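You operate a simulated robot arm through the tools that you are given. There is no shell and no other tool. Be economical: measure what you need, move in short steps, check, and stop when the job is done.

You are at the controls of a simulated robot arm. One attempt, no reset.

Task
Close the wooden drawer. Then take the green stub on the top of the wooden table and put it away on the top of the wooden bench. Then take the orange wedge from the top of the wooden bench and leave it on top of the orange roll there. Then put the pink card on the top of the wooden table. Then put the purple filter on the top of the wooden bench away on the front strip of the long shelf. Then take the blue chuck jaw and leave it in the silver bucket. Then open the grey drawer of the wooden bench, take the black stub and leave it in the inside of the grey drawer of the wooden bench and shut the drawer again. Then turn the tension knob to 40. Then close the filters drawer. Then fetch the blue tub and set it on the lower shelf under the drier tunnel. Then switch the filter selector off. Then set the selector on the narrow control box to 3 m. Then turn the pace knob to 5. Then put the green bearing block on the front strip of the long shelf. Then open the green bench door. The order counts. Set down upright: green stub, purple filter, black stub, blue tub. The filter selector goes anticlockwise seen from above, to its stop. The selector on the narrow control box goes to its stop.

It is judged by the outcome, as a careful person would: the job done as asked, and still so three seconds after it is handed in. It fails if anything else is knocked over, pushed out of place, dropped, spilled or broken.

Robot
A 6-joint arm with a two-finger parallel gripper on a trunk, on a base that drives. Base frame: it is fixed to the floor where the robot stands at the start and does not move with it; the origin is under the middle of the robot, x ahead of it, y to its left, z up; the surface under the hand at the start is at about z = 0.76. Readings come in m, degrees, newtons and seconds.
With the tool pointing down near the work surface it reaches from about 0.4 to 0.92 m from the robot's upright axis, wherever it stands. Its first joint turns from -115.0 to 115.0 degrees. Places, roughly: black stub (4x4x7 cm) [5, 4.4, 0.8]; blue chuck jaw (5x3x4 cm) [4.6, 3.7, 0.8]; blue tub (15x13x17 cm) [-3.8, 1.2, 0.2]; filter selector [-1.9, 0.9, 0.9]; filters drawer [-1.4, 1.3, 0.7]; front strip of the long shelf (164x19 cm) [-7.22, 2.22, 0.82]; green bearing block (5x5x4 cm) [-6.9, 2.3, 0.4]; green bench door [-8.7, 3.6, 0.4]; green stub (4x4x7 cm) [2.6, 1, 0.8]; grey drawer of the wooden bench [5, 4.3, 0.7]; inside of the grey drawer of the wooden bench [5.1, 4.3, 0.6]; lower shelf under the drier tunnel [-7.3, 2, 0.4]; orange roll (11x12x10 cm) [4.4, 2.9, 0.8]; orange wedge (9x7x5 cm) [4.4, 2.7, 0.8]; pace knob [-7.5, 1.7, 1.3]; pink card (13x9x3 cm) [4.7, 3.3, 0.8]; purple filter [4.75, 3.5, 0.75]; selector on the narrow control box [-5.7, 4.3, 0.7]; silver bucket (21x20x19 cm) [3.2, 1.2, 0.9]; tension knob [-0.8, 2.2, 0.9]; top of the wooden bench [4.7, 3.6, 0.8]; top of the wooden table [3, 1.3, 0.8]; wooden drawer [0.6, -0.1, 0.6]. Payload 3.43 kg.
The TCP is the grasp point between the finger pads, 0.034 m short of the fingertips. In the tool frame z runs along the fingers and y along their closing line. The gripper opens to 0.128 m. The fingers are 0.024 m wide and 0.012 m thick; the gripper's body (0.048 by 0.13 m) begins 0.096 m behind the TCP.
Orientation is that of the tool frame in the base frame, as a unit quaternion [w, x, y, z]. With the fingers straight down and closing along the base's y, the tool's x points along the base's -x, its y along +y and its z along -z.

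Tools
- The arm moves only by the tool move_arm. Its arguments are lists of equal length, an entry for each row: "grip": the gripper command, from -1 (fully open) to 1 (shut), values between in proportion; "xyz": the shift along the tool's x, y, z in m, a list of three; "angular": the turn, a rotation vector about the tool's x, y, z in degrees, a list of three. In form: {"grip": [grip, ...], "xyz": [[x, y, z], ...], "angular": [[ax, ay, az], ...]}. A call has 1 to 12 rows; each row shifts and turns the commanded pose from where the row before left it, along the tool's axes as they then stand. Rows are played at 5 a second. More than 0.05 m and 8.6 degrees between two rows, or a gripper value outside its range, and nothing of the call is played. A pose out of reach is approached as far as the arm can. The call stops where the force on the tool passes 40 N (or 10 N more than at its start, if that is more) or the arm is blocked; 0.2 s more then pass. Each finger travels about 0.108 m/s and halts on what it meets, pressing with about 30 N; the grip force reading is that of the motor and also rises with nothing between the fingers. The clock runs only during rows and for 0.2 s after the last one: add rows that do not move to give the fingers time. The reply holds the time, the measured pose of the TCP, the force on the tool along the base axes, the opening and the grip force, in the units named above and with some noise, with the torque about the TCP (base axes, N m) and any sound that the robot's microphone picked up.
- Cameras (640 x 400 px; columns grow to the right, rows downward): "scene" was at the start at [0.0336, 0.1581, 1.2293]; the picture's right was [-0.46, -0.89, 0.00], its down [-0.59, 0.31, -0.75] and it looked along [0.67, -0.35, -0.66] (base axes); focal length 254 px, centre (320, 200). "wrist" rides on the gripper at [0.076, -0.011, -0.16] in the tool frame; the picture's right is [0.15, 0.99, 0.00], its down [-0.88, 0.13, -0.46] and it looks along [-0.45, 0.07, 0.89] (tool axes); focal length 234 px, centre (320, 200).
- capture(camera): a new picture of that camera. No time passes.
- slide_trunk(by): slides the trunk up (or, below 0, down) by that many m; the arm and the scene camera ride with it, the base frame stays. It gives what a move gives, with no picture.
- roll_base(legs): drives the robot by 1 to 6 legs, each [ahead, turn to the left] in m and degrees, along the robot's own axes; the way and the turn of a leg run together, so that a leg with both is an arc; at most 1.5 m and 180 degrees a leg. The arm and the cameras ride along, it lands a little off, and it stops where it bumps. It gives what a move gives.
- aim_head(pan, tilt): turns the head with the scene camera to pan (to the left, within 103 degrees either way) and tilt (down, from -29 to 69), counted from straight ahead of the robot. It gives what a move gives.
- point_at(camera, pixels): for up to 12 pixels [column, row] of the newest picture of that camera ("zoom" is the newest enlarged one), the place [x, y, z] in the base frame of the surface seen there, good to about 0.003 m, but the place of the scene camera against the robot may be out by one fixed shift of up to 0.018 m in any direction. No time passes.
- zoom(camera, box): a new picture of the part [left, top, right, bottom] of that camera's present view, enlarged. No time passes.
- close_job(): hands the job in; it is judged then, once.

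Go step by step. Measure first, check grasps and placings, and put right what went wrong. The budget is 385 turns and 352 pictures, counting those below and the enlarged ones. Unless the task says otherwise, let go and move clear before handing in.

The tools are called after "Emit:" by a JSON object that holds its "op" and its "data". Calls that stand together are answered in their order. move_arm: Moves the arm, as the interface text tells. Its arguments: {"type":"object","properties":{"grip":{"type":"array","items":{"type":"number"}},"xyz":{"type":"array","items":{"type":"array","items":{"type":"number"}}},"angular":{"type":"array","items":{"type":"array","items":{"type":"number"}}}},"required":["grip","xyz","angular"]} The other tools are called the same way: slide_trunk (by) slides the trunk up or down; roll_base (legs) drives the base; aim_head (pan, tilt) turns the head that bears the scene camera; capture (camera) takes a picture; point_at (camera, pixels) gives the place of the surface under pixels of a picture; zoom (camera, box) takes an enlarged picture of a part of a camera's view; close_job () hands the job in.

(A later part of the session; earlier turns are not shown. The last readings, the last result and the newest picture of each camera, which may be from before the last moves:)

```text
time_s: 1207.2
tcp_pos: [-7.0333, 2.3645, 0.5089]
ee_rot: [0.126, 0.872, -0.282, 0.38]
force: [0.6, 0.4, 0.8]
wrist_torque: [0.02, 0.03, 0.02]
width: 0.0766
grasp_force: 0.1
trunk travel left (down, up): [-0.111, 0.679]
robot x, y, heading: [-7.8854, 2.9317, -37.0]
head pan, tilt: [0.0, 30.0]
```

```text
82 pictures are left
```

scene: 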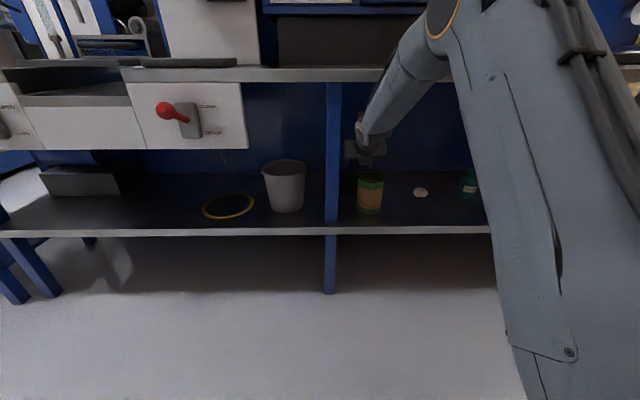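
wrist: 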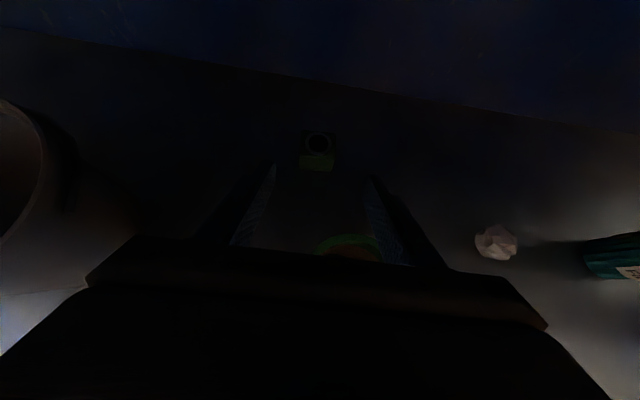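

On the line, no contact. Continue.

Emit:
{"op": "roll_base", "data": {"legs": [[0.025, 0]]}}

Emit:
{"op": "slide_trunk", "data": {"by": -0.022}}

Emit:
{"op": "roll_base", "data": {"legs": [[0.025, 0]]}}

Emit:
{"op": "slide_trunk", "data": {"by": -0.022}}

Emit:
{"op": "point_at", "data": {"camera": "scene", "pixels": [[405, 60], [395, 75], [385, 95], [375, 115]]}}

Emit:
{"op": "capture", "data": {"camera": "scene"}}

Emit:
{"op": "capture", "data": {"camera": "wrist"}}

```text
time_s: 1208.0
tcp_pos: [-7.0144, 2.3504, 0.5082]
ee_rot: [0.124, 0.873, -0.282, 0.379]
force: [0.5, 0.3, -0.1]
wrist_torque: [-0.01, 0.02, 0.02]
width: 0.077
grasp_force: 0.0
trunk travel left (down, up): [-0.111, 0.679]
robot x, y, heading: [-7.8666, 2.9184, -37.0]
head pan, tilt: [0.0, 30.0]
```

```text
time_s: 1208.7
tcp_pos: [-7.0142, 2.3504, 0.4867]
ee_rot: [0.125, 0.873, -0.282, 0.379]
force: [0.7, -0.1, 0.4]
wrist_torque: [-0.01, -0.04, 0.01]
width: 0.0768
grasp_force: 0.0
trunk travel left (down, up): [-0.089, 0.701]
robot x, y, heading: [-7.8634, 2.9161, -36.6]
head pan, tilt: [0.0, 30.0]
```

```text
time_s: 1209.5
tcp_pos: [-6.9945, 2.3344, 0.4866]
ee_rot: [0.124, 0.873, -0.282, 0.378]
force: [-0.3, -0.3, -0.4]
wrist_torque: [-0.03, 0.01, -0.02]
width: 0.0769
grasp_force: 0.0
trunk travel left (down, up): [-0.089, 0.701]
robot x, y, heading: [-7.8456, 2.9048, -36.8]
head pan, tilt: [0.0, 30.0]
```

```text
time_s: 1210.2
tcp_pos: [-6.9933, 2.3364, 0.4659]
ee_rot: [0.125, 0.873, -0.281, 0.38]
force: [0.7, 0.0, 0.9]
wrist_torque: [-0.01, 0.01, 0.01]
width: 0.0765
grasp_force: 0.0
trunk travel left (down, up): [-0.067, 0.723]
robot x, y, heading: [-7.8454, 2.9058, -36.9]
head pan, tilt: [0.0, 30.0]
```

```text
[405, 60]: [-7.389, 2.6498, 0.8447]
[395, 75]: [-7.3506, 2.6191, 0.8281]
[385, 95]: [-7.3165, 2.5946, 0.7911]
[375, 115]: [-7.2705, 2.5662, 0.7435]
```

```text
81 pictures are left
```

scene: 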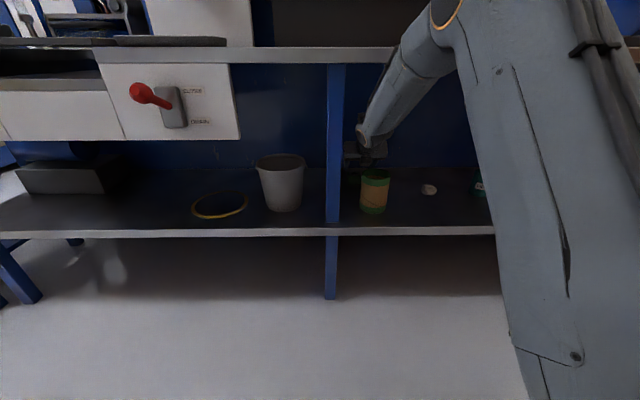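

```text
80 pictures are left
```

wrist: 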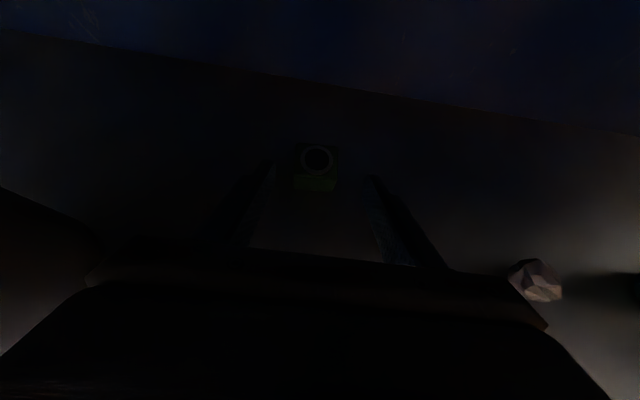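

Near the block. Re-measure it in the wrist view for the last few centimetres.

Emit:
{"op": "point_at", "data": {"camera": "wrist", "pixels": [[318, 160], [298, 150], [335, 152], [298, 178], [333, 180], [315, 186], [318, 148]]}}

Emit:
{"op": "zoom", "data": {"camera": "wrist", "box": [230, 120, 410, 260]}}

```text
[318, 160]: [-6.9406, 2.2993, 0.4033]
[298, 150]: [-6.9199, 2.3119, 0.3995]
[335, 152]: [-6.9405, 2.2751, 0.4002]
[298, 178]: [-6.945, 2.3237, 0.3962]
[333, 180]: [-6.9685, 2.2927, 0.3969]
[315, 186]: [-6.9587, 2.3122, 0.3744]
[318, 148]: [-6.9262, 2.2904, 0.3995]
```

```text
2.86 times, centred on (320, 190) of wrist
```

zoom: 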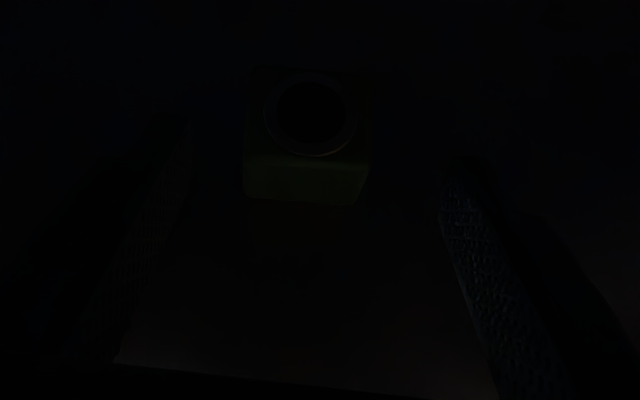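

Block centre e=-2.2225, n≈-6.967 – aligned. Final steps.

Emit:
{"op": "roll_base", "data": {"legs": [[0.022, 0]]}}

Emit:
{"op": "slide_trunk", "data": {"by": -0.022}}

Emit:
{"op": "roll_base", "data": {"legs": [[0.022, 0]]}}

Emit:
{"op": "slide_trunk", "data": {"by": -0.022}}

Emit:
{"op": "roll_base", "data": {"legs": [[0.015, 0]]}}

Emit:
{"op": "slide_trunk", "data": {"by": -0.015}}

Emit:
{"op": "capture", "data": {"camera": "wrist"}}

```text
time_s: 1211.0
tcp_pos: [-6.9758, 2.3224, 0.466]
ee_rot: [0.125, 0.873, -0.282, 0.379]
force: [-0.3, 0.4, 0.5]
wrist_torque: [0.0, 0.02, 0.0]
width: 0.077
grasp_force: 0.0
trunk travel left (down, up): [-0.067, 0.723]
robot x, y, heading: [-7.8294, 2.8933, -36.9]
head pan, tilt: [0.0, 30.0]
```

```text
time_s: 1211.6
tcp_pos: [-6.975, 2.3211, 0.4452]
ee_rot: [0.125, 0.872, -0.28, 0.381]
force: [1.9, -2.9, 8.0]
wrist_torque: [0.49, 0.82, 0.07]
width: 0.0769
grasp_force: 0.1
trunk travel left (down, up): [-0.045, 0.745]
robot x, y, heading: [-7.8271, 2.8877, -37.0]
head pan, tilt: [0.0, 30.0]
```

```text
time_s: 1212.4
tcp_pos: [-6.9564, 2.3089, 0.4446]
ee_rot: [0.125, 0.873, -0.282, 0.379]
force: [1.9, 1.7, 13.4]
wrist_torque: [0.67, 1.32, -0.23]
width: 0.077
grasp_force: 0.0
trunk travel left (down, up): [-0.045, 0.745]
robot x, y, heading: [-7.8094, 2.8741, -36.8]
head pan, tilt: [0.0, 30.0]
```

```text
time_s: 1212.9
tcp_pos: [-6.951, 2.3072, 0.4449]
ee_rot: [0.125, 0.869, -0.278, 0.39]
force: [2.7, 0.2, 12.4]
wrist_torque: [0.57, 1.15, -0.18]
width: 0.0766
grasp_force: 0.1
trunk travel left (down, up): [-0.034, 0.756]
robot x, y, heading: [-7.8105, 2.8771, -36.8]
head pan, tilt: [0.0, 30.0]
stopped: the force on the tool passed its limit at 51 N (the readings are from after the stop); the commanded pose is now the measured one
```

```text
time_s: 1213.7
tcp_pos: [-6.94, 2.2979, 0.4432]
ee_rot: [0.125, 0.87, -0.28, 0.387]
force: [0.9, -1.2, 2.9]
wrist_torque: [0.13, 0.25, -0.03]
width: 0.0767
grasp_force: 0.0
trunk travel left (down, up): [-0.034, 0.756]
robot x, y, heading: [-7.7972, 2.8694, -36.8]
head pan, tilt: [0.0, 30.0]
```

```text
time_s: 1214.1
tcp_pos: [-6.9341, 2.2974, 0.4426]
ee_rot: [0.126, 0.866, -0.277, 0.396]
force: [2.9, -0.9, 8.1]
wrist_torque: [0.4, 0.86, -0.1]
width: 0.0769
grasp_force: 0.2
trunk travel left (down, up): [-0.022, 0.768]
robot x, y, heading: [-7.7999, 2.8707, -37.0]
head pan, tilt: [0.0, 30.0]
stopped: the force on the tool passed its limit at 47 N (the readings are from after the stop); the commanded pose is now the measured one
```

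```text
78 pictures are left
```

wrist: 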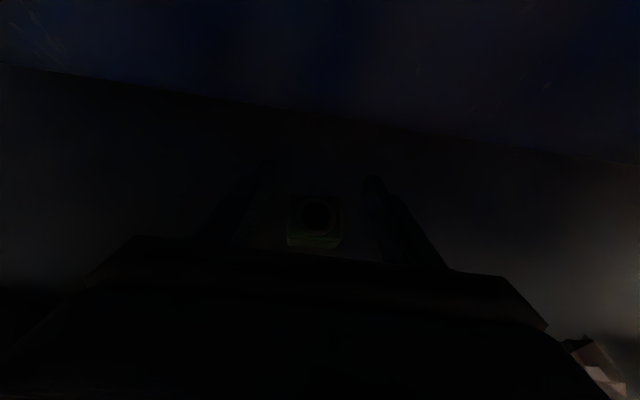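

The gripper body is resting on the can's rim (contact ~11 cm behind the TCP). I raise at once and check the can.

Emit:
{"op": "slide_trunk", "data": {"by": 0.03}}

Emit:
{"op": "capture", "data": {"camera": "scene"}}

Emit:
{"op": "zoom", "data": {"camera": "scene", "box": [310, 80, 450, 240]}}

```text
time_s: 1214.9
tcp_pos: [-6.9343, 2.2966, 0.4714]
ee_rot: [0.126, 0.866, -0.277, 0.395]
force: [-0.4, -0.5, 1.5]
wrist_torque: [0.01, -0.01, 0.0]
width: 0.0766
grasp_force: 0.0
trunk travel left (down, up): [-0.052, 0.738]
robot x, y, heading: [-7.7965, 2.8698, -36.9]
head pan, tilt: [0.0, 30.0]
```

```text
77 pictures are left
```

scene: 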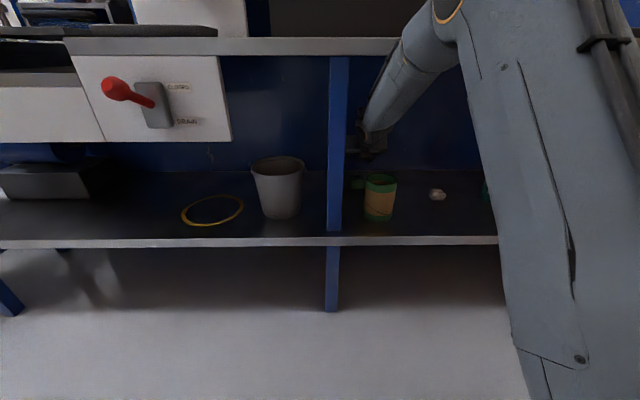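

```text
2.50 times, centred on (380, 160) of scene
```

zoom: 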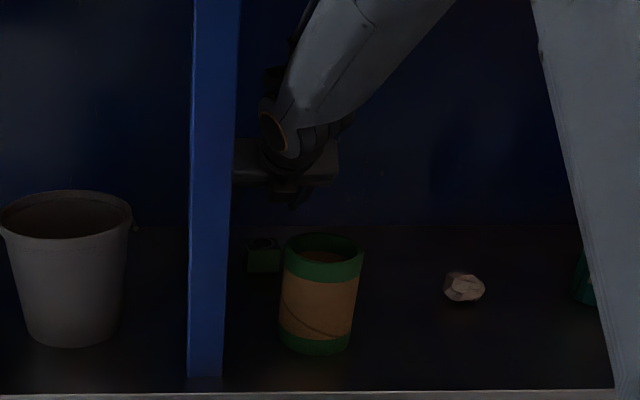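

Emit:
{"op": "point_at", "data": {"camera": "zoom", "pixels": [[322, 270], [287, 250], [361, 262], [322, 240], [320, 320], [265, 245], [300, 190], [290, 165], [262, 262]]}}

```text
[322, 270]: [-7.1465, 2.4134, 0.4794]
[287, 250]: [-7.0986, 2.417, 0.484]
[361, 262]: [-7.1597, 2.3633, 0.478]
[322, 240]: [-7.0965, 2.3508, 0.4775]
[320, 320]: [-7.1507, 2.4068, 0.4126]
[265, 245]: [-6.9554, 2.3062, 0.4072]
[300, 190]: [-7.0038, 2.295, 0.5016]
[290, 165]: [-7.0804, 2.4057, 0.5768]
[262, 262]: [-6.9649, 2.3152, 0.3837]
```

The can is still upright and essentially where it was. I check forearm clearance now.

Emit:
{"op": "point_at", "data": {"camera": "scene", "pixels": [[380, 110], [388, 90], [395, 75], [405, 60], [415, 45], [425, 30], [385, 50], [340, 45]]}}

Emit:
{"op": "zoom", "data": {"camera": "scene", "box": [340, 20, 460, 160]}}

```text
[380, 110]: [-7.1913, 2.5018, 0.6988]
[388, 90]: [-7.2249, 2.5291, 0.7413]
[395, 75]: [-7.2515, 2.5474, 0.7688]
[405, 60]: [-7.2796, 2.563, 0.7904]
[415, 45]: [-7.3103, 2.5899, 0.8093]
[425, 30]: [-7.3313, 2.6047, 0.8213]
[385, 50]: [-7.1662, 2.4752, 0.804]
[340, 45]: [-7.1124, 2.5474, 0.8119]
```

```text
2.86 times, centred on (400, 90) of scene
```

zoom: 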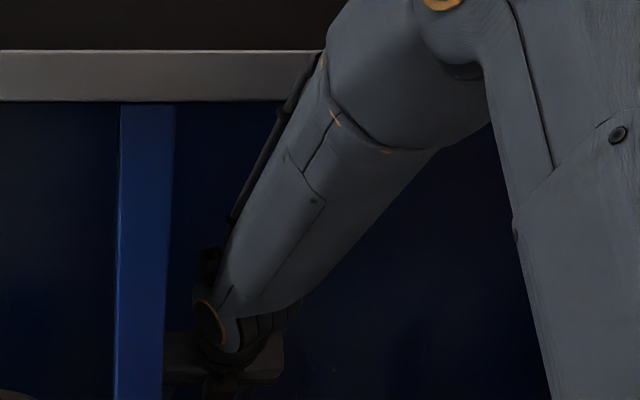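

Forearm still has ~4 cm. I steepen the hand gradually while lowering so the body clears the can rim.

Emit:
{"op": "move_arm", "data": {"grip": [-0.2, -0.2], "xyz": [[0, 0, 0], [0, 0, 0]], "angular": [[0, -3.5, 0], [0, 0, 0]]}}

Emit:
{"op": "slide_trunk", "data": {"by": -0.02}}

Emit:
{"op": "move_arm", "data": {"grip": [-0.2, -0.2], "xyz": [[0, 0, 0], [0, 0, 0]], "angular": [[0, -3, 0], [0, 0, 0]]}}

Emit:
{"op": "slide_trunk", "data": {"by": -0.015}}

```text
time_s: 1215.5
tcp_pos: [-6.9358, 2.2976, 0.4711]
ee_rot: [0.116, 0.878, -0.28, 0.369]
force: [-0.9, 0.3, 0.0]
wrist_torque: [0.03, 0.01, -0.03]
width: 0.0769
grasp_force: 0.2
trunk travel left (down, up): [-0.052, 0.738]
robot x, y, heading: [-7.7979, 2.8682, -37.0]
head pan, tilt: [0.0, 30.0]
```

```text
time_s: 1216.2
tcp_pos: [-6.9362, 2.2978, 0.4492]
ee_rot: [0.117, 0.878, -0.281, 0.369]
force: [1.0, 0.1, 0.5]
wrist_torque: [0.0, 0.0, 0.02]
width: 0.0767
grasp_force: 0.1
trunk travel left (down, up): [-0.032, 0.758]
robot x, y, heading: [-7.7971, 2.8674, -37.0]
head pan, tilt: [0.0, 30.0]
```

```text
time_s: 1216.8
tcp_pos: [-6.9356, 2.2969, 0.4513]
ee_rot: [0.11, 0.888, -0.284, 0.345]
force: [-0.9, 0.8, 0.4]
wrist_torque: [0.01, -0.01, -0.02]
width: 0.0769
grasp_force: 0.0
trunk travel left (down, up): [-0.032, 0.758]
robot x, y, heading: [-7.7967, 2.8691, -36.8]
head pan, tilt: [0.0, 30.0]
```

```text
time_s: 1217.4
tcp_pos: [-6.9354, 2.2973, 0.4352]
ee_rot: [0.11, 0.888, -0.284, 0.345]
force: [-0.3, 0.2, -0.9]
wrist_torque: [-0.01, 0.0, -0.03]
width: 0.0768
grasp_force: 0.1
trunk travel left (down, up): [-0.017, 0.773]
robot x, y, heading: [-7.7982, 2.8678, -36.9]
head pan, tilt: [0.0, 30.0]
```

Clear so far (pitch 47.6°, z=0.435). Steepen 3° more and lower the rest.

Emit:
{"op": "move_arm", "data": {"grip": [-0.2, -0.2], "xyz": [[0, 0, 0], [0, 0, 0]], "angular": [[0, -3, 0], [0, 0, 0]]}}

Emit:
{"op": "slide_trunk", "data": {"by": -0.015}}

Emit:
{"op": "move_arm", "data": {"grip": [-0.2, -0.2, -0.2], "xyz": [[-0.006, 0, 0.007], [-0.005, 0, 0.006], [0, 0, 0]], "angular": [[0, 0, 0], [0, 0, 0], [0, 0, 0]]}}

Emit:
{"op": "capture", "data": {"camera": "wrist"}}

```text
time_s: 1218.0
tcp_pos: [-6.934, 2.2965, 0.4359]
ee_rot: [0.103, 0.896, -0.287, 0.322]
force: [0.3, 0.7, -0.2]
wrist_torque: [0.0, -0.04, -0.01]
width: 0.0767
grasp_force: 0.0
trunk travel left (down, up): [-0.017, 0.773]
robot x, y, heading: [-7.7983, 2.8681, -36.8]
head pan, tilt: [0.0, 30.0]
```

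```text
time_s: 1218.6
tcp_pos: [-6.9354, 2.2979, 0.4206]
ee_rot: [0.102, 0.896, -0.286, 0.322]
force: [-0.2, 0.3, 0.4]
wrist_torque: [-0.03, 0.02, 0.02]
width: 0.0768
grasp_force: 0.1
trunk travel left (down, up): [-0.002, 0.788]
robot x, y, heading: [-7.8002, 2.8677, -36.8]
head pan, tilt: [0.0, 30.0]
```

```text
time_s: 1219.4
tcp_pos: [-6.9347, 2.2972, 0.405]
ee_rot: [0.103, 0.896, -0.287, 0.322]
force: [0.9, -1.1, 0.3]
wrist_torque: [0.0, 0.0, 0.0]
width: 0.077
grasp_force: 0.1
trunk travel left (down, up): [-0.002, 0.788]
robot x, y, heading: [-7.7973, 2.8699, -36.7]
head pan, tilt: [0.0, 30.0]
```

```text
74 pictures are left
```

wrist: 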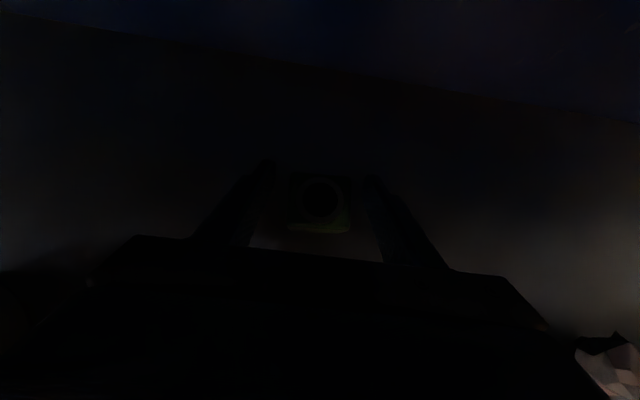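

In place at z=0.405 with the block between the pads. Close.

Emit:
{"op": "move_arm", "data": {"grip": [0.2, 0.6, 1, 1, 1], "xyz": [[-0.0015, 0, 0.002], [0, 0, 0], [0, 0, 0], [0, 0, 0], [0, 0, 0]], "angular": [[0, 0, 0], [0, 0, 0], [0, 0, 0], [0, 0, 0], [0, 0, 0]]}}

Emit:
{"op": "capture", "data": {"camera": "wrist"}}

```text
time_s: 1220.6
tcp_pos: [-6.9342, 2.2976, 0.4009]
ee_rot: [0.102, 0.896, -0.287, 0.323]
force: [-0.4, -0.2, 7.6]
wrist_torque: [-0.25, 0.14, 0.0]
width: 0.0499
grasp_force: 29.5
trunk travel left (down, up): [-0.002, 0.788]
robot x, y, heading: [-7.7974, 2.8698, -36.9]
head pan, tilt: [0.0, 30.0]
```

```text
73 pictures are left
```

wrist: 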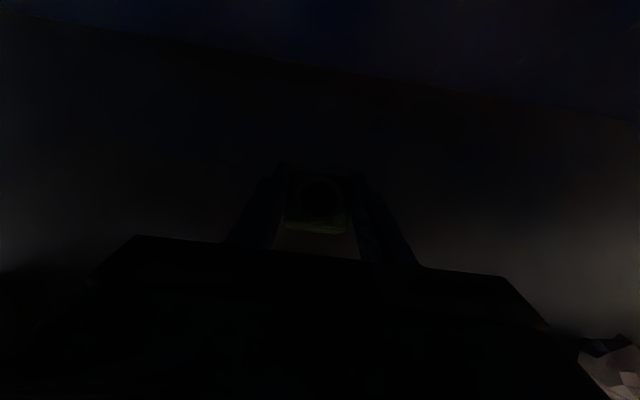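

Gripped (0.050 wide). Withdraw by the reverse diagonal: trunk up, base back, in small steps.

Emit:
{"op": "slide_trunk", "data": {"by": 0.03}}

Emit:
{"op": "roll_base", "data": {"legs": [[-0.027, 0]]}}

Emit:
{"op": "slide_trunk", "data": {"by": 0.03}}

Emit:
{"op": "roll_base", "data": {"legs": [[-0.027, 0]]}}

Emit:
{"op": "capture", "data": {"camera": "wrist"}}

```text
time_s: 1221.3
tcp_pos: [-6.9354, 2.2984, 0.4299]
ee_rot: [0.103, 0.896, -0.287, 0.322]
force: [0.5, -0.4, -3.7]
wrist_torque: [0.03, -0.01, 0.02]
width: 0.0496
grasp_force: 30.6
trunk travel left (down, up): [-0.032, 0.758]
robot x, y, heading: [-7.802, 2.868, -37.0]
head pan, tilt: [0.0, 30.0]
```

```text
time_s: 1222.2
tcp_pos: [-6.9554, 2.3148, 0.4316]
ee_rot: [0.102, 0.896, -0.286, 0.323]
force: [0.1, -0.2, -3.5]
wrist_torque: [0.0, -0.03, -0.07]
width: 0.0499
grasp_force: 29.9
trunk travel left (down, up): [-0.032, 0.758]
robot x, y, heading: [-7.8212, 2.8861, -37.0]
head pan, tilt: [0.0, 30.0]
```

```text
time_s: 1222.9
tcp_pos: [-6.9569, 2.3131, 0.4604]
ee_rot: [0.102, 0.897, -0.286, 0.321]
force: [-0.2, 0.4, -4.1]
wrist_torque: [0.01, -0.02, 0.0]
width: 0.0496
grasp_force: 29.8
trunk travel left (down, up): [-0.062, 0.728]
robot x, y, heading: [-7.8186, 2.8845, -36.7]
head pan, tilt: [0.0, 30.0]
```

```text
time_s: 1223.7
tcp_pos: [-6.9777, 2.3307, 0.4599]
ee_rot: [0.103, 0.896, -0.287, 0.322]
force: [0.3, 0.0, -4.0]
wrist_torque: [0.01, -0.04, -0.04]
width: 0.0498
grasp_force: 30.1
trunk travel left (down, up): [-0.062, 0.728]
robot x, y, heading: [-7.8388, 2.8999, -36.8]
head pan, tilt: [0.0, 30.0]
```

```text
72 pictures are left
```

wrist: 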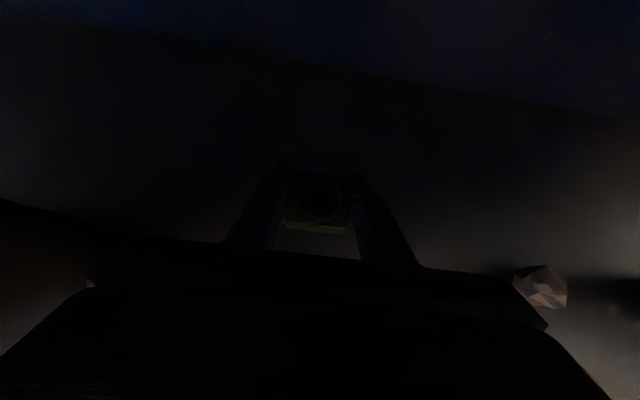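

Block is lifted (4 N), no contact. Continue the withdrawal.

Emit:
{"op": "slide_trunk", "data": {"by": 0.03}}

Emit:
{"op": "roll_base", "data": {"legs": [[-0.025, 0]]}}

Emit:
{"op": "slide_trunk", "data": {"by": 0.03}}

Emit:
{"op": "roll_base", "data": {"legs": [[-0.018, 0]]}}

Emit:
{"op": "slide_trunk", "data": {"by": 0.025}}

Emit:
{"op": "roll_base", "data": {"legs": [[-0.08, 0]]}}

Emit:
{"op": "capture", "data": {"camera": "scene"}}

```text
time_s: 1224.5
tcp_pos: [-6.9781, 2.3314, 0.4917]
ee_rot: [0.103, 0.897, -0.287, 0.322]
force: [-0.3, 0.9, -4.0]
wrist_torque: [-0.03, 0.0, 0.01]
width: 0.05
grasp_force: 29.8
trunk travel left (down, up): [-0.092, 0.698]
robot x, y, heading: [-7.8416, 2.8983, -36.8]
head pan, tilt: [0.0, 30.0]
```

```text
time_s: 1225.3
tcp_pos: [-6.9987, 2.3449, 0.4907]
ee_rot: [0.102, 0.896, -0.287, 0.322]
force: [-0.1, -0.2, -3.7]
wrist_torque: [0.02, 0.01, 0.01]
width: 0.0497
grasp_force: 29.4
trunk travel left (down, up): [-0.092, 0.698]
robot x, y, heading: [-7.8664, 2.9125, -36.7]
head pan, tilt: [0.0, 30.0]
```

```text
time_s: 1226.0
tcp_pos: [-6.9978, 2.3461, 0.52]
ee_rot: [0.102, 0.896, -0.287, 0.322]
force: [-0.5, 0.6, -5.0]
wrist_torque: [-0.02, 0.01, -0.02]
width: 0.0496
grasp_force: 30.0
trunk travel left (down, up): [-0.122, 0.668]
robot x, y, heading: [-7.8646, 2.9153, -36.8]
head pan, tilt: [0.0, 30.0]
```

```text
time_s: 1226.8
tcp_pos: [-7.0117, 2.3562, 0.5214]
ee_rot: [0.102, 0.896, -0.286, 0.323]
force: [0.5, -0.3, -3.1]
wrist_torque: [0.0, 0.01, -0.01]
width: 0.0498
grasp_force: 30.7
trunk travel left (down, up): [-0.122, 0.668]
robot x, y, heading: [-7.8768, 2.9246, -36.8]
head pan, tilt: [0.0, 30.0]
```

```text
time_s: 1227.5
tcp_pos: [-7.0182, 2.3582, 0.53]
ee_rot: [0.1, 0.901, -0.287, 0.311]
force: [-0.5, -0.8, -4.5]
wrist_torque: [-0.04, 0.02, 0.02]
width: 0.05
grasp_force: 30.3
trunk travel left (down, up): [-0.147, 0.643]
robot x, y, heading: [-7.8747, 2.9291, -36.6]
head pan, tilt: [0.0, 30.0]
```

```text
time_s: 1228.6
tcp_pos: [-7.0769, 2.4033, 0.5459]
ee_rot: [0.101, 0.896, -0.287, 0.322]
force: [-1.3, 0.1, -4.5]
wrist_torque: [0.0, 0.02, -0.01]
width: 0.0498
grasp_force: 30.3
trunk travel left (down, up): [-0.147, 0.643]
robot x, y, heading: [-7.9424, 2.9741, -37.1]
head pan, tilt: [0.0, 30.0]
```

```text
71 pictures are left
```

scene: 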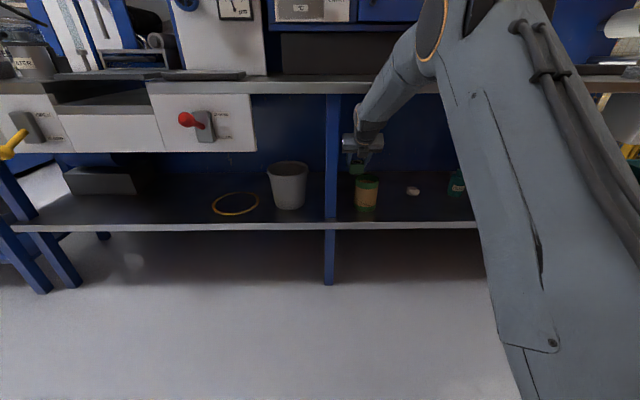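

Clear now. Back out 0.4 m and check can and filter.

Emit:
{"op": "roll_base", "data": {"legs": [[-0.4, 0]]}}

Emit:
{"op": "capture", "data": {"camera": "scene"}}

Emit:
{"op": "capture", "data": {"camera": "wrist"}}

```text
time_s: 1231.1
tcp_pos: [-7.395, 2.6465, 0.545]
ee_rot: [0.101, 0.897, -0.284, 0.323]
force: [-0.3, -0.3, -4.7]
wrist_torque: [-0.02, 0.0, -0.02]
width: 0.0498
grasp_force: 30.0
trunk travel left (down, up): [-0.147, 0.643]
robot x, y, heading: [-8.2604, 3.2136, -36.4]
head pan, tilt: [0.0, 30.0]
```

```text
70 pictures are left
```

scene: 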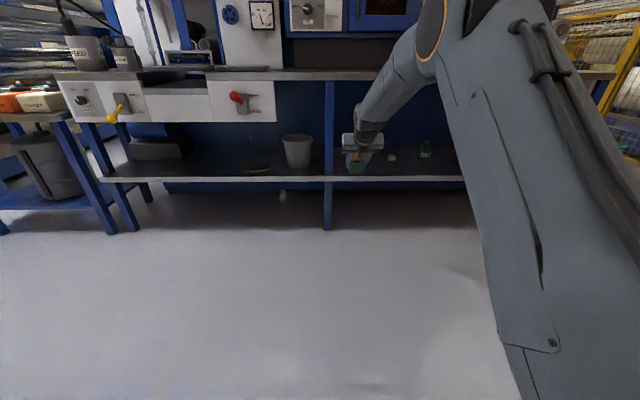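

```text
69 pictures are left
```

wrist: 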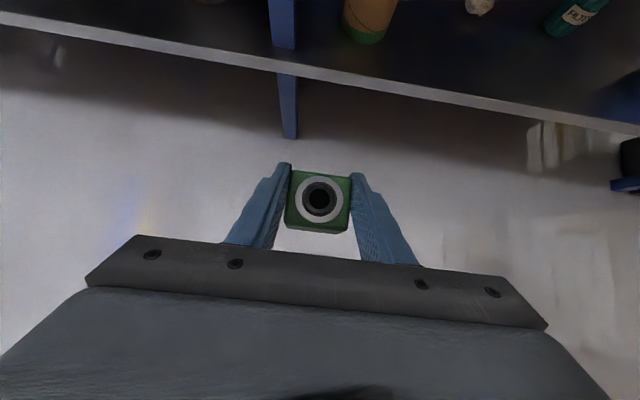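

The block is held. Raise the trunk so it clears the long shelf, move in over the front strip at e≈-2.21.

Emit:
{"op": "slide_trunk", "data": {"by": 0.36}}

Emit:
{"op": "roll_base", "data": {"legs": [[0.3, 0]]}}

Emit:
{"op": "capture", "data": {"camera": "wrist"}}

Emit:
{"op": "capture", "data": {"camera": "scene"}}

```text
time_s: 1234.6
tcp_pos: [-7.4282, 2.6713, 0.9057]
ee_rot: [0.106, 0.895, -0.289, 0.322]
force: [0.0, 0.1, -4.0]
wrist_torque: [0.02, -0.03, 0.01]
width: 0.05
grasp_force: 29.9
trunk travel left (down, up): [-0.507, 0.283]
robot x, y, heading: [-8.2636, 3.211, -36.6]
head pan, tilt: [0.0, 30.0]
```

```text
time_s: 1236.6
tcp_pos: [-7.1848, 2.4933, 0.9057]
ee_rot: [0.106, 0.896, -0.288, 0.322]
force: [-0.5, 0.0, -5.4]
wrist_torque: [-0.02, 0.0, 0.05]
width: 0.0497
grasp_force: 30.0
trunk travel left (down, up): [-0.507, 0.283]
robot x, y, heading: [-8.0167, 3.0317, -36.4]
head pan, tilt: [0.0, 30.0]
```

```text
68 pictures are left
```

wrist: 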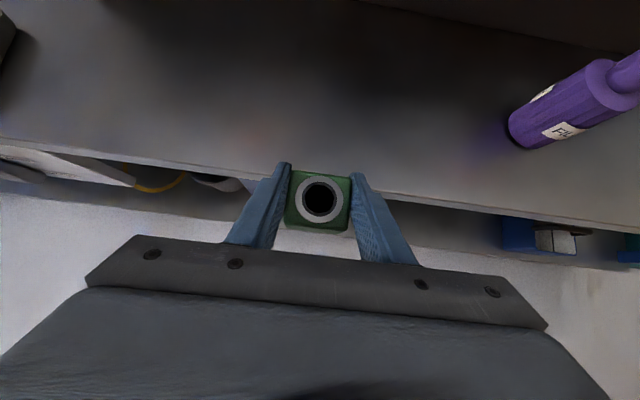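

```text
67 pictures are left
```

scene: 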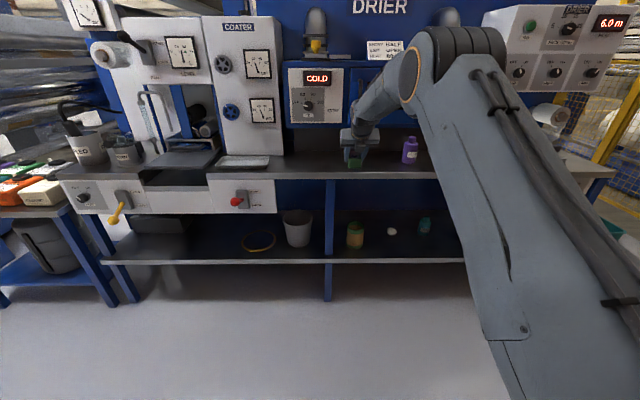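

Forward 0.135 m to the strip centre, then lower.

Emit:
{"op": "roll_base", "data": {"legs": [[0.135, 0]]}}

Emit:
{"op": "slide_trunk", "data": {"by": -0.036}}

Emit:
{"op": "capture", "data": {"camera": "wrist"}}

Emit:
{"op": "zoom", "data": {"camera": "scene", "box": [290, 90, 450, 190]}}

```text
time_s: 1237.9
tcp_pos: [-7.0779, 2.4144, 0.906]
ee_rot: [0.105, 0.896, -0.288, 0.322]
force: [0.2, 0.1, -4.3]
wrist_torque: [-0.02, -0.01, 0.0]
width: 0.0497
grasp_force: 29.7
trunk travel left (down, up): [-0.507, 0.283]
robot x, y, heading: [-7.9102, 2.9553, -36.4]
head pan, tilt: [0.0, 30.0]
```

```text
time_s: 1238.7
tcp_pos: [-7.0793, 2.4133, 0.8705]
ee_rot: [0.106, 0.896, -0.288, 0.321]
force: [-0.5, 0.2, -4.4]
wrist_torque: [0.02, -0.01, -0.03]
width: 0.0493
grasp_force: 29.6
trunk travel left (down, up): [-0.471, 0.319]
robot x, y, heading: [-7.9137, 2.9514, -36.2]
head pan, tilt: [0.0, 30.0]
```

```text
66 pictures are left
```

wrist: 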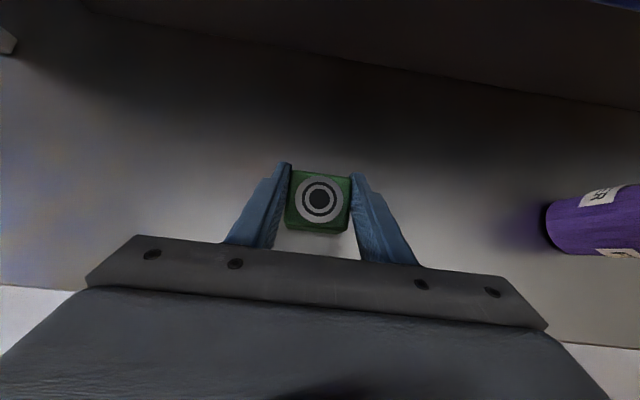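

```text
4.00 times, centred on (370, 140) of scene
```

zoom: 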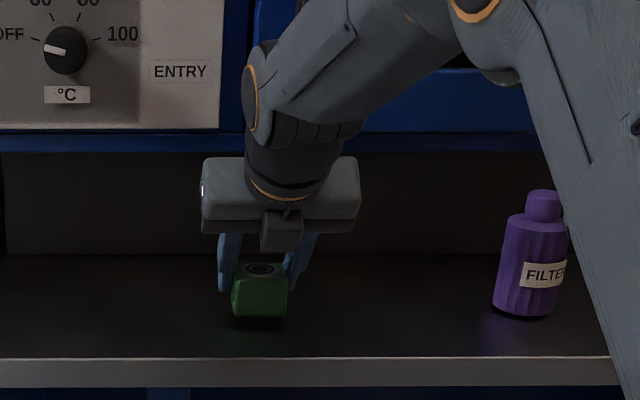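

Over the strip centre, level. Lower in small steps.

Emit:
{"op": "slide_trunk", "data": {"by": -0.006}}

Emit:
{"op": "slide_trunk", "data": {"by": -0.003}}

Emit:
{"op": "slide_trunk", "data": {"by": -0.002}}

```text
time_s: 1239.3
tcp_pos: [-7.0786, 2.415, 0.8633]
ee_rot: [0.105, 0.896, -0.287, 0.322]
force: [0.2, -0.2, -4.8]
wrist_torque: [-0.02, -0.03, 0.01]
width: 0.0497
grasp_force: 29.9
trunk travel left (down, up): [-0.465, 0.325]
robot x, y, heading: [-7.9094, 2.9504, -36.5]
head pan, tilt: [0.0, 30.0]
```

```text
time_s: 1239.8
tcp_pos: [-7.0782, 2.414, 0.8619]
ee_rot: [0.106, 0.896, -0.287, 0.323]
force: [0.7, -0.7, 3.2]
wrist_torque: [0.18, 0.02, -0.01]
width: 0.0497
grasp_force: 29.8
trunk travel left (down, up): [-0.462, 0.328]
robot x, y, heading: [-7.9169, 2.9542, -36.5]
head pan, tilt: [0.0, 30.0]
```

```text
time_s: 1240.3
tcp_pos: [-7.079, 2.4122, 0.862]
ee_rot: [0.107, 0.895, -0.287, 0.324]
force: [0.0, 0.3, 16.6]
wrist_torque: [0.55, 0.23, 0.01]
width: 0.05
grasp_force: 30.2
trunk travel left (down, up): [-0.46, 0.33]
robot x, y, heading: [-7.9164, 2.9553, -36.6]
head pan, tilt: [0.0, 30.0]
```

Contact. Release and withdraw along the tool axis.

Emit:
{"op": "move_arm", "data": {"grip": [0.15, 0.0, -0.05, -0.05, -0.05, -0.05, -0.05], "xyz": [[0, 0, 0], [0, 0, 0], [0, 0, 0], [0, 0, -0.02], [0, 0, -0.03], [0, 0, -0.03], [0, 0, -0.03]], "angular": [[0, 0, 0], [0, 0, 0], [0, 0, 0], [0, 0, 0], [0, 0, 0], [0, 0, 0], [0, 0, 0]]}}

Emit:
{"op": "capture", "data": {"camera": "wrist"}}

Emit:
{"op": "roll_base", "data": {"legs": [[-0.3, 0]]}}

Emit:
{"op": "capture", "data": {"camera": "scene"}}

```text
time_s: 1241.9
tcp_pos: [-7.1372, 2.4558, 0.9432]
ee_rot: [0.105, 0.896, -0.288, 0.321]
force: [1.0, -0.6, -0.3]
wrist_torque: [0.01, -0.03, -0.01]
width: 0.0671
grasp_force: 0.1
trunk travel left (down, up): [-0.46, 0.33]
robot x, y, heading: [-7.9119, 2.9531, -36.4]
head pan, tilt: [0.0, 30.0]
```

```text
64 pictures are left
```

wrist: 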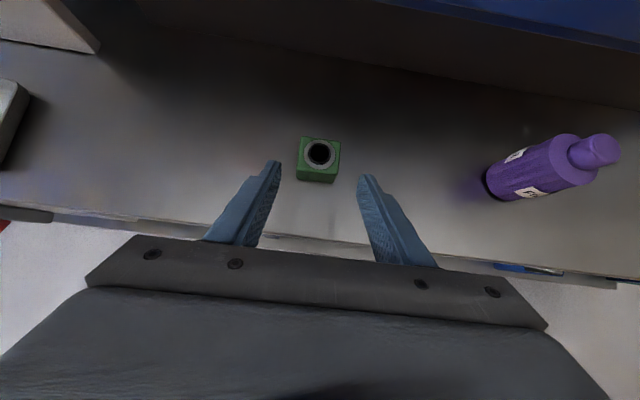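

```text
time_s: 1244.0
tcp_pos: [-7.3794, 2.6358, 0.9433]
ee_rot: [0.106, 0.896, -0.288, 0.321]
force: [-1.0, 0.0, -0.4]
wrist_torque: [0.03, 0.01, -0.01]
width: 0.0671
grasp_force: 0.0
trunk travel left (down, up): [-0.46, 0.33]
robot x, y, heading: [-8.1509, 3.1349, -36.5]
head pan, tilt: [0.0, 30.0]
```

```text
63 pictures are left
```

scene: 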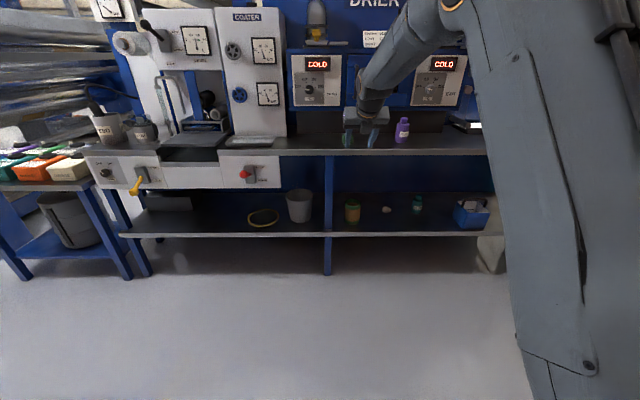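

The block rests on the front strip. Last: the green bench door behind me. First retract the hand toward the body before turning.

Emit:
{"op": "move_arm", "data": {"grip": [-0.2, -0.2, -0.2, -0.2, -0.2, -0.2, -0.2, -0.2], "xyz": [[-0.0323, 0, -0.0268], [-0.0323, 0, -0.0268], [-0.0323, 0, -0.0268], [-0.0323, 0, -0.0268], [-0.0323, 0, -0.0268], [-0.0323, 0, -0.0268], [-0.0323, 0, -0.0268], [0, 0, 0]], "angular": [[0, 0, 0], [0, 0, 0], [0, 0, 0], [0, 0, 0], [0, 0, 0], [0, 0, 0], [0, 0, 0], [0, 0, 0]]}}

Emit:
{"op": "aim_head", "data": {"pan": 103, "tilt": 25}}

Emit:
{"op": "capture", "data": {"camera": "scene"}}

```text
time_s: 1245.8
tcp_pos: [-7.6166, 2.8074, 0.9472]
ee_rot: [0.106, 0.896, -0.288, 0.322]
force: [-0.6, -0.3, 0.7]
wrist_torque: [-0.02, -0.01, 0.01]
width: 0.0771
grasp_force: 0.1
trunk travel left (down, up): [-0.46, 0.33]
robot x, y, heading: [-8.1542, 3.1358, -36.5]
head pan, tilt: [0.0, 30.0]
```

```text
time_s: 1247.6
tcp_pos: [-7.6168, 2.8088, 0.9464]
ee_rot: [0.105, 0.896, -0.288, 0.322]
force: [0.0, 0.1, 1.1]
wrist_torque: [-0.01, 0.0, -0.01]
width: 0.0769
grasp_force: 0.1
trunk travel left (down, up): [-0.46, 0.33]
robot x, y, heading: [-8.1525, 3.134, -36.3]
head pan, tilt: [103.0, 25.0]
```

```text
62 pictures are left
```

scene: 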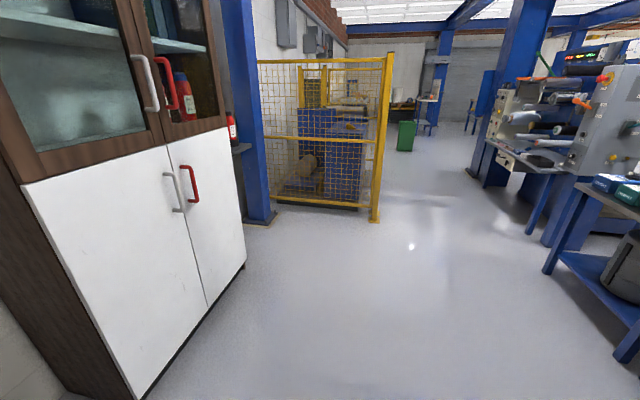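

Move 0.2 m forward, turn 180° and look at the green bench.

Emit:
{"op": "roll_base", "data": {"legs": [[0.22, 0], [0, -180]]}}

Emit:
{"op": "aim_head", "data": {"pan": 0, "tilt": 35}}

Emit:
{"op": "capture", "data": {"camera": "scene"}}

```text
time_s: 1256.6
tcp_pos: [-8.516, 3.3223, 0.9461]
ee_rot: [-0.323, 0.284, 0.897, 0.104]
force: [-1.3, 0.3, 0.0]
wrist_torque: [-0.03, -0.01, -0.02]
width: 0.0771
grasp_force: 0.1
trunk travel left (down, up): [-0.46, 0.33]
robot x, y, heading: [-7.9739, 2.9995, 143.9]
head pan, tilt: [103.0, 25.0]
```

```text
time_s: 1258.4
tcp_pos: [-8.5154, 3.3225, 0.9458]
ee_rot: [-0.322, 0.284, 0.897, 0.104]
force: [0.6, -0.6, 0.2]
wrist_torque: [0.01, 0.04, 0.01]
width: 0.0767
grasp_force: 0.0
trunk travel left (down, up): [-0.46, 0.33]
robot x, y, heading: [-7.9741, 2.998, 143.8]
head pan, tilt: [0.0, 35.0]
```

```text
61 pictures are left
```

scene: 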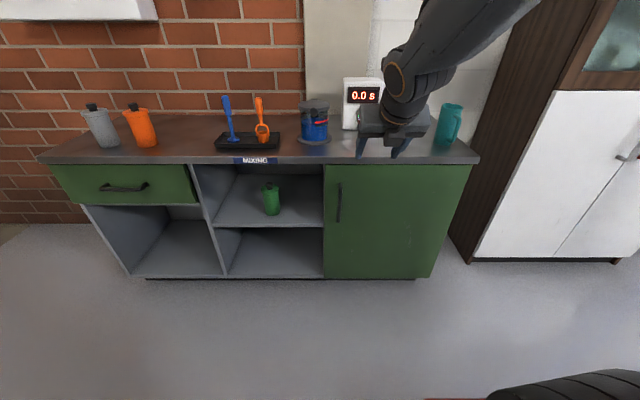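

The door's vertical handle is at (339,203), hinge on the right. Measure.

Emit:
{"op": "zoom", "data": {"camera": "scene", "box": [310, 150, 480, 290]}}

Emit:
{"op": "point_at", "data": {"camera": "scene", "pixels": [[338, 186], [338, 200], [338, 218], [330, 200], [350, 220], [400, 230], [430, 270], [327, 270], [460, 180], [400, 160], [327, 172]]}}

```text
2.86 times, centred on (395, 220) of scene
```

zoom: 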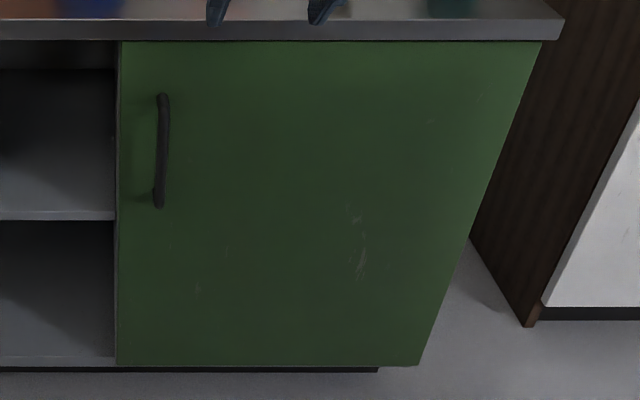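

```text
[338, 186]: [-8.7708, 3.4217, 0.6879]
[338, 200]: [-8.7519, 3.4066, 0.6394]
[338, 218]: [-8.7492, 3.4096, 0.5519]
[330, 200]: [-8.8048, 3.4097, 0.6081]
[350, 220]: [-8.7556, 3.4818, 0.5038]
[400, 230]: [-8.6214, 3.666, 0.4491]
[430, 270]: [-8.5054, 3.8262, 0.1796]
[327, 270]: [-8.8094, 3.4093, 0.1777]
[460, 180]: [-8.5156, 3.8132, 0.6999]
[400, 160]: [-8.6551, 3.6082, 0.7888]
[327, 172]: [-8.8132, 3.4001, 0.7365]
```

Handle bar: e≈-2.390, n≈-9.083, z 0.54–0.70; hinge e≈-1.906. Lower the trunk to z≈0.62, shift the hand 7 cm left, then approach.

Emit:
{"op": "slide_trunk", "data": {"by": -0.32}}

Emit:
{"op": "move_arm", "data": {"grip": [0.2, 0.2, 0.2], "xyz": [[0, -0.036, 0], [0, -0.035, 0], [0, 0, 0]], "angular": [[0, 0, 0], [0, 0, 0], [0, 0, 0]]}}

Emit:
{"op": "capture", "data": {"camera": "wrist"}}

```text
time_s: 1261.6
tcp_pos: [-8.5155, 3.3214, 0.627]
ee_rot: [-0.323, 0.282, 0.897, 0.104]
force: [0.2, 0.1, -1.1]
wrist_torque: [0.02, -0.02, 0.0]
width: 0.0769
grasp_force: 0.1
trunk travel left (down, up): [-0.14, 0.65]
robot x, y, heading: [-7.9767, 3.0019, 144.1]
head pan, tilt: [0.0, 35.0]
```

```text
time_s: 1262.4
tcp_pos: [-8.5575, 3.2637, 0.6254]
ee_rot: [-0.323, 0.284, 0.897, 0.104]
force: [-0.7, 1.0, 0.4]
wrist_torque: [0.03, -0.01, -0.02]
width: 0.0511
grasp_force: 0.1
trunk travel left (down, up): [-0.14, 0.65]
robot x, y, heading: [-7.9771, 3.0018, 143.9]
head pan, tilt: [0.0, 35.0]
```

```text
59 pictures are left
```

wrist: 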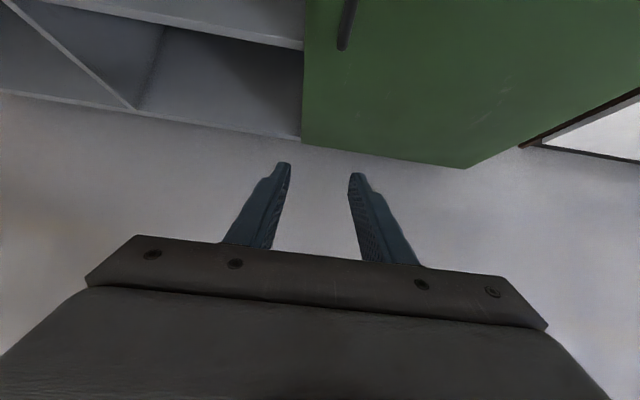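

Emit:
{"op": "roll_base", "data": {"legs": [[0.13, 0]]}}

Emit:
{"op": "capture", "data": {"camera": "wrist"}}

Emit:
{"op": "point_at", "data": {"camera": "wrist", "pixels": [[335, 80], [332, 100], [338, 50], [330, 115], [330, 125]]}}

```text
time_s: 1263.7
tcp_pos: [-8.6614, 3.3414, 0.6261]
ee_rot: [-0.322, 0.283, 0.897, 0.104]
force: [-0.6, -0.1, 0.4]
wrist_torque: [-0.01, -0.01, 0.03]
width: 0.0514
grasp_force: 0.1
trunk travel left (down, up): [-0.14, 0.65]
robot x, y, heading: [-8.0809, 3.0778, 143.9]
head pan, tilt: [0.0, 35.0]
```

```text
58 pictures are left
```

wrist: 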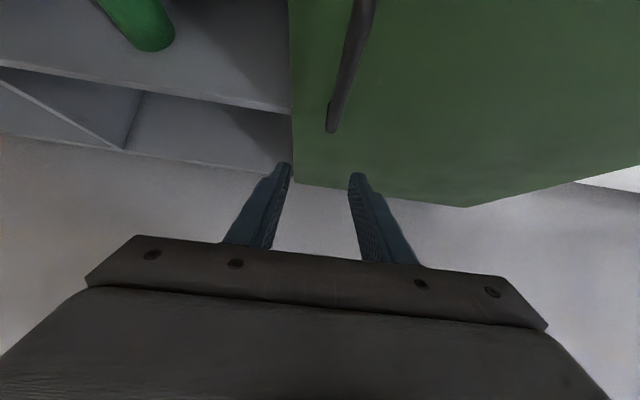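

```text
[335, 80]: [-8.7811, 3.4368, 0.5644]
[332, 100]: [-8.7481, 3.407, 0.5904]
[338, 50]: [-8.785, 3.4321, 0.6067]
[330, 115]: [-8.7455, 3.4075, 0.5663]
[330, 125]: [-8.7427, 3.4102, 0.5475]
```

Bar aligned with the fingers (e=-2.388). Advance 0.11 m and close.

Emit:
{"op": "roll_base", "data": {"legs": [[0.11, 0]]}}

Emit:
{"op": "capture", "data": {"camera": "wrist"}}

Emit:
{"op": "move_arm", "data": {"grip": [0.6, 1, 1, 1], "xyz": [[0, 0, 0], [0, 0, 0], [0, 0, 0], [0, 0, 0]], "angular": [[0, 0, 0], [0, 0, 0], [0, 0, 0], [0, 0, 0]]}}

```text
time_s: 1264.8
tcp_pos: [-8.7489, 3.402, 0.6259]
ee_rot: [-0.322, 0.283, 0.897, 0.104]
force: [-0.7, -0.2, -0.1]
wrist_torque: [0.02, 0.0, 0.02]
width: 0.051
grasp_force: 0.0
trunk travel left (down, up): [-0.14, 0.65]
robot x, y, heading: [-8.1624, 3.1398, 143.8]
head pan, tilt: [0.0, 35.0]
```

```text
57 pictures are left
```

wrist: 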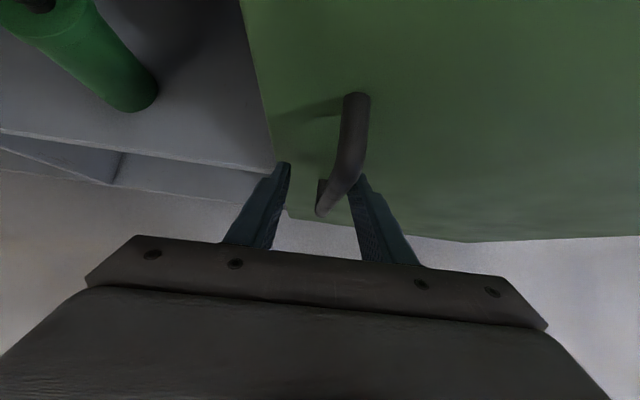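

```text
time_s: 1265.4
tcp_pos: [-8.7431, 3.4125, 0.6256]
ee_rot: [-0.317, 0.291, 0.896, 0.11]
force: [25.9, 37.9, 10.0]
wrist_torque: [-0.32, 0.92, -0.27]
width: 0.0163
grasp_force: 30.0
trunk travel left (down, up): [-0.14, 0.65]
robot x, y, heading: [-8.1663, 3.1408, 143.6]
head pan, tilt: [0.0, 35.0]
stopped in row 2: the force on the tool passed its limit at 50 N (the readings are from after the stop); the commanded pose is now the measured one
```

The bar is gripped. Pull by backing the base 0.12 m.

Emit:
{"op": "roll_base", "data": {"legs": [[-0.12, 0]]}}

Emit:
{"op": "move_arm", "data": {"grip": [1, 1], "xyz": [[0, 0.012, 0], [0, 0, 0]], "angular": [[0, 0, 0], [0, 0, 0]]}}

Emit:
{"op": "capture", "data": {"camera": "wrist"}}

```text
time_s: 1266.1
tcp_pos: [-8.7405, 3.4117, 0.6247]
ee_rot: [-0.317, 0.293, 0.895, 0.111]
force: [3.7, 8.1, 0.4]
wrist_torque: [-1.71, 0.42, -0.12]
width: 0.0159
grasp_force: 44.6
trunk travel left (down, up): [-0.14, 0.65]
robot x, y, heading: [-8.1629, 3.1417, 143.3]
head pan, tilt: [0.0, 35.0]
stopped in leg 1: the force on the tool passed its limit at 62 N (the readings are from after the stop); the commanded pose is now the measured one
```

```text
time_s: 1266.5
tcp_pos: [-8.7403, 3.4099, 0.6256]
ee_rot: [-0.321, 0.288, 0.896, 0.106]
force: [-3.1, -2.2, -4.4]
wrist_torque: [-0.82, 0.74, -0.01]
width: 0.0159
grasp_force: 44.9
trunk travel left (down, up): [-0.14, 0.65]
robot x, y, heading: [-8.1616, 3.1382, 143.8]
head pan, tilt: [0.0, 35.0]
stopped in row 1: the force on the tool passed its limit at 51 N (the readings are from after the stop); the commanded pose is now the measured one
```

```text
56 pictures are left
```

wrist: 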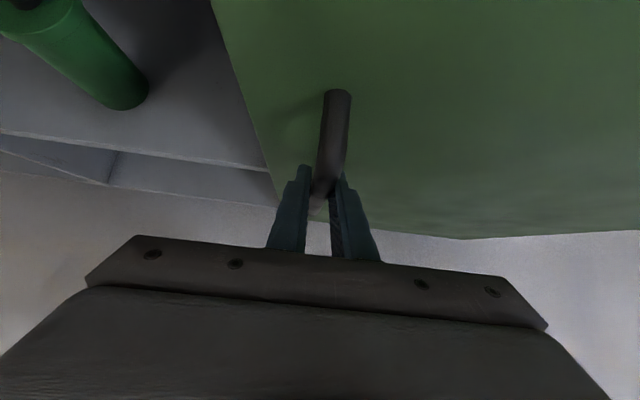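

The residual side load tripped the limit; now nearly relaxed. Pull with the arm gently instead.

Emit:
{"op": "move_arm", "data": {"grip": [1, 1, 1, 1], "xyz": [[-0.0077, 0, -0.0064], [-0.0077, 0, -0.0064], [-0.0077, 0, -0.0064], [-0.0077, 0, -0.0064]], "angular": [[0, 0, 0], [0, 0, 0], [0, 0, 0], [0, 0, 0]]}}

```text
time_s: 1267.4
tcp_pos: [-8.7101, 3.3943, 0.6254]
ee_rot: [-0.319, 0.29, 0.896, 0.109]
force: [5.9, 11.8, 4.0]
wrist_torque: [-1.53, 0.64, -0.16]
width: 0.0157
grasp_force: 44.8
trunk travel left (down, up): [-0.14, 0.65]
robot x, y, heading: [-8.1667, 3.1403, 143.2]
head pan, tilt: [0.0, 35.0]
stopped in row 4: the force on the tool passed its limit at 45 N (the readings are from after the stop); the commanded pose is now the measured one
```

Door is opening (3.4 cm). Continue pulling along the arc, rotating the hand with the door.

Emit:
{"op": "move_arm", "data": {"grip": [1, 1, 1, 1, 1, 1], "xyz": [[0, 0.002, 0], [-0.0108, 0, -0.0089], [-0.0108, 0, -0.0089], [-0.0108, 0, -0.0089], [-0.0108, 0, -0.0089], [-0.0108, 0, -0.0089]], "angular": [[2.0, 0, -2.4], [1.05, 0, -1.28], [1.05, 0, -1.28], [1.05, 0, -1.28], [1.05, 0, -1.28], [1.05, 0, -1.28]]}}

Emit:
{"op": "capture", "data": {"camera": "wrist"}}

```text
time_s: 1268.1
tcp_pos: [-8.7071, 3.3924, 0.6227]
ee_rot: [-0.327, 0.253, 0.906, 0.096]
force: [1.8, 4.0, 9.4]
wrist_torque: [-1.91, 0.26, -0.1]
width: 0.016
grasp_force: 45.6
out of reach, approached as far as the arm can: row 2, 3
trunk travel left (down, up): [-0.14, 0.65]
robot x, y, heading: [-8.1597, 3.1383, 143.3]
head pan, tilt: [0.0, 35.0]
stopped in row 3: the force on the tool passed its limit at 63 N (the readings are from after the stop); the commanded pose is now the measured one
```

```text
55 pictures are left
```

wrist: 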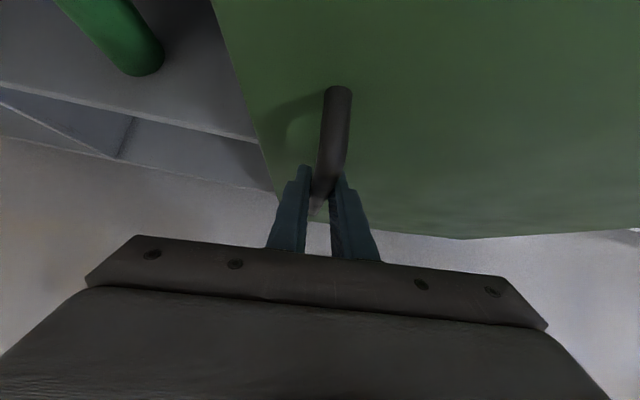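

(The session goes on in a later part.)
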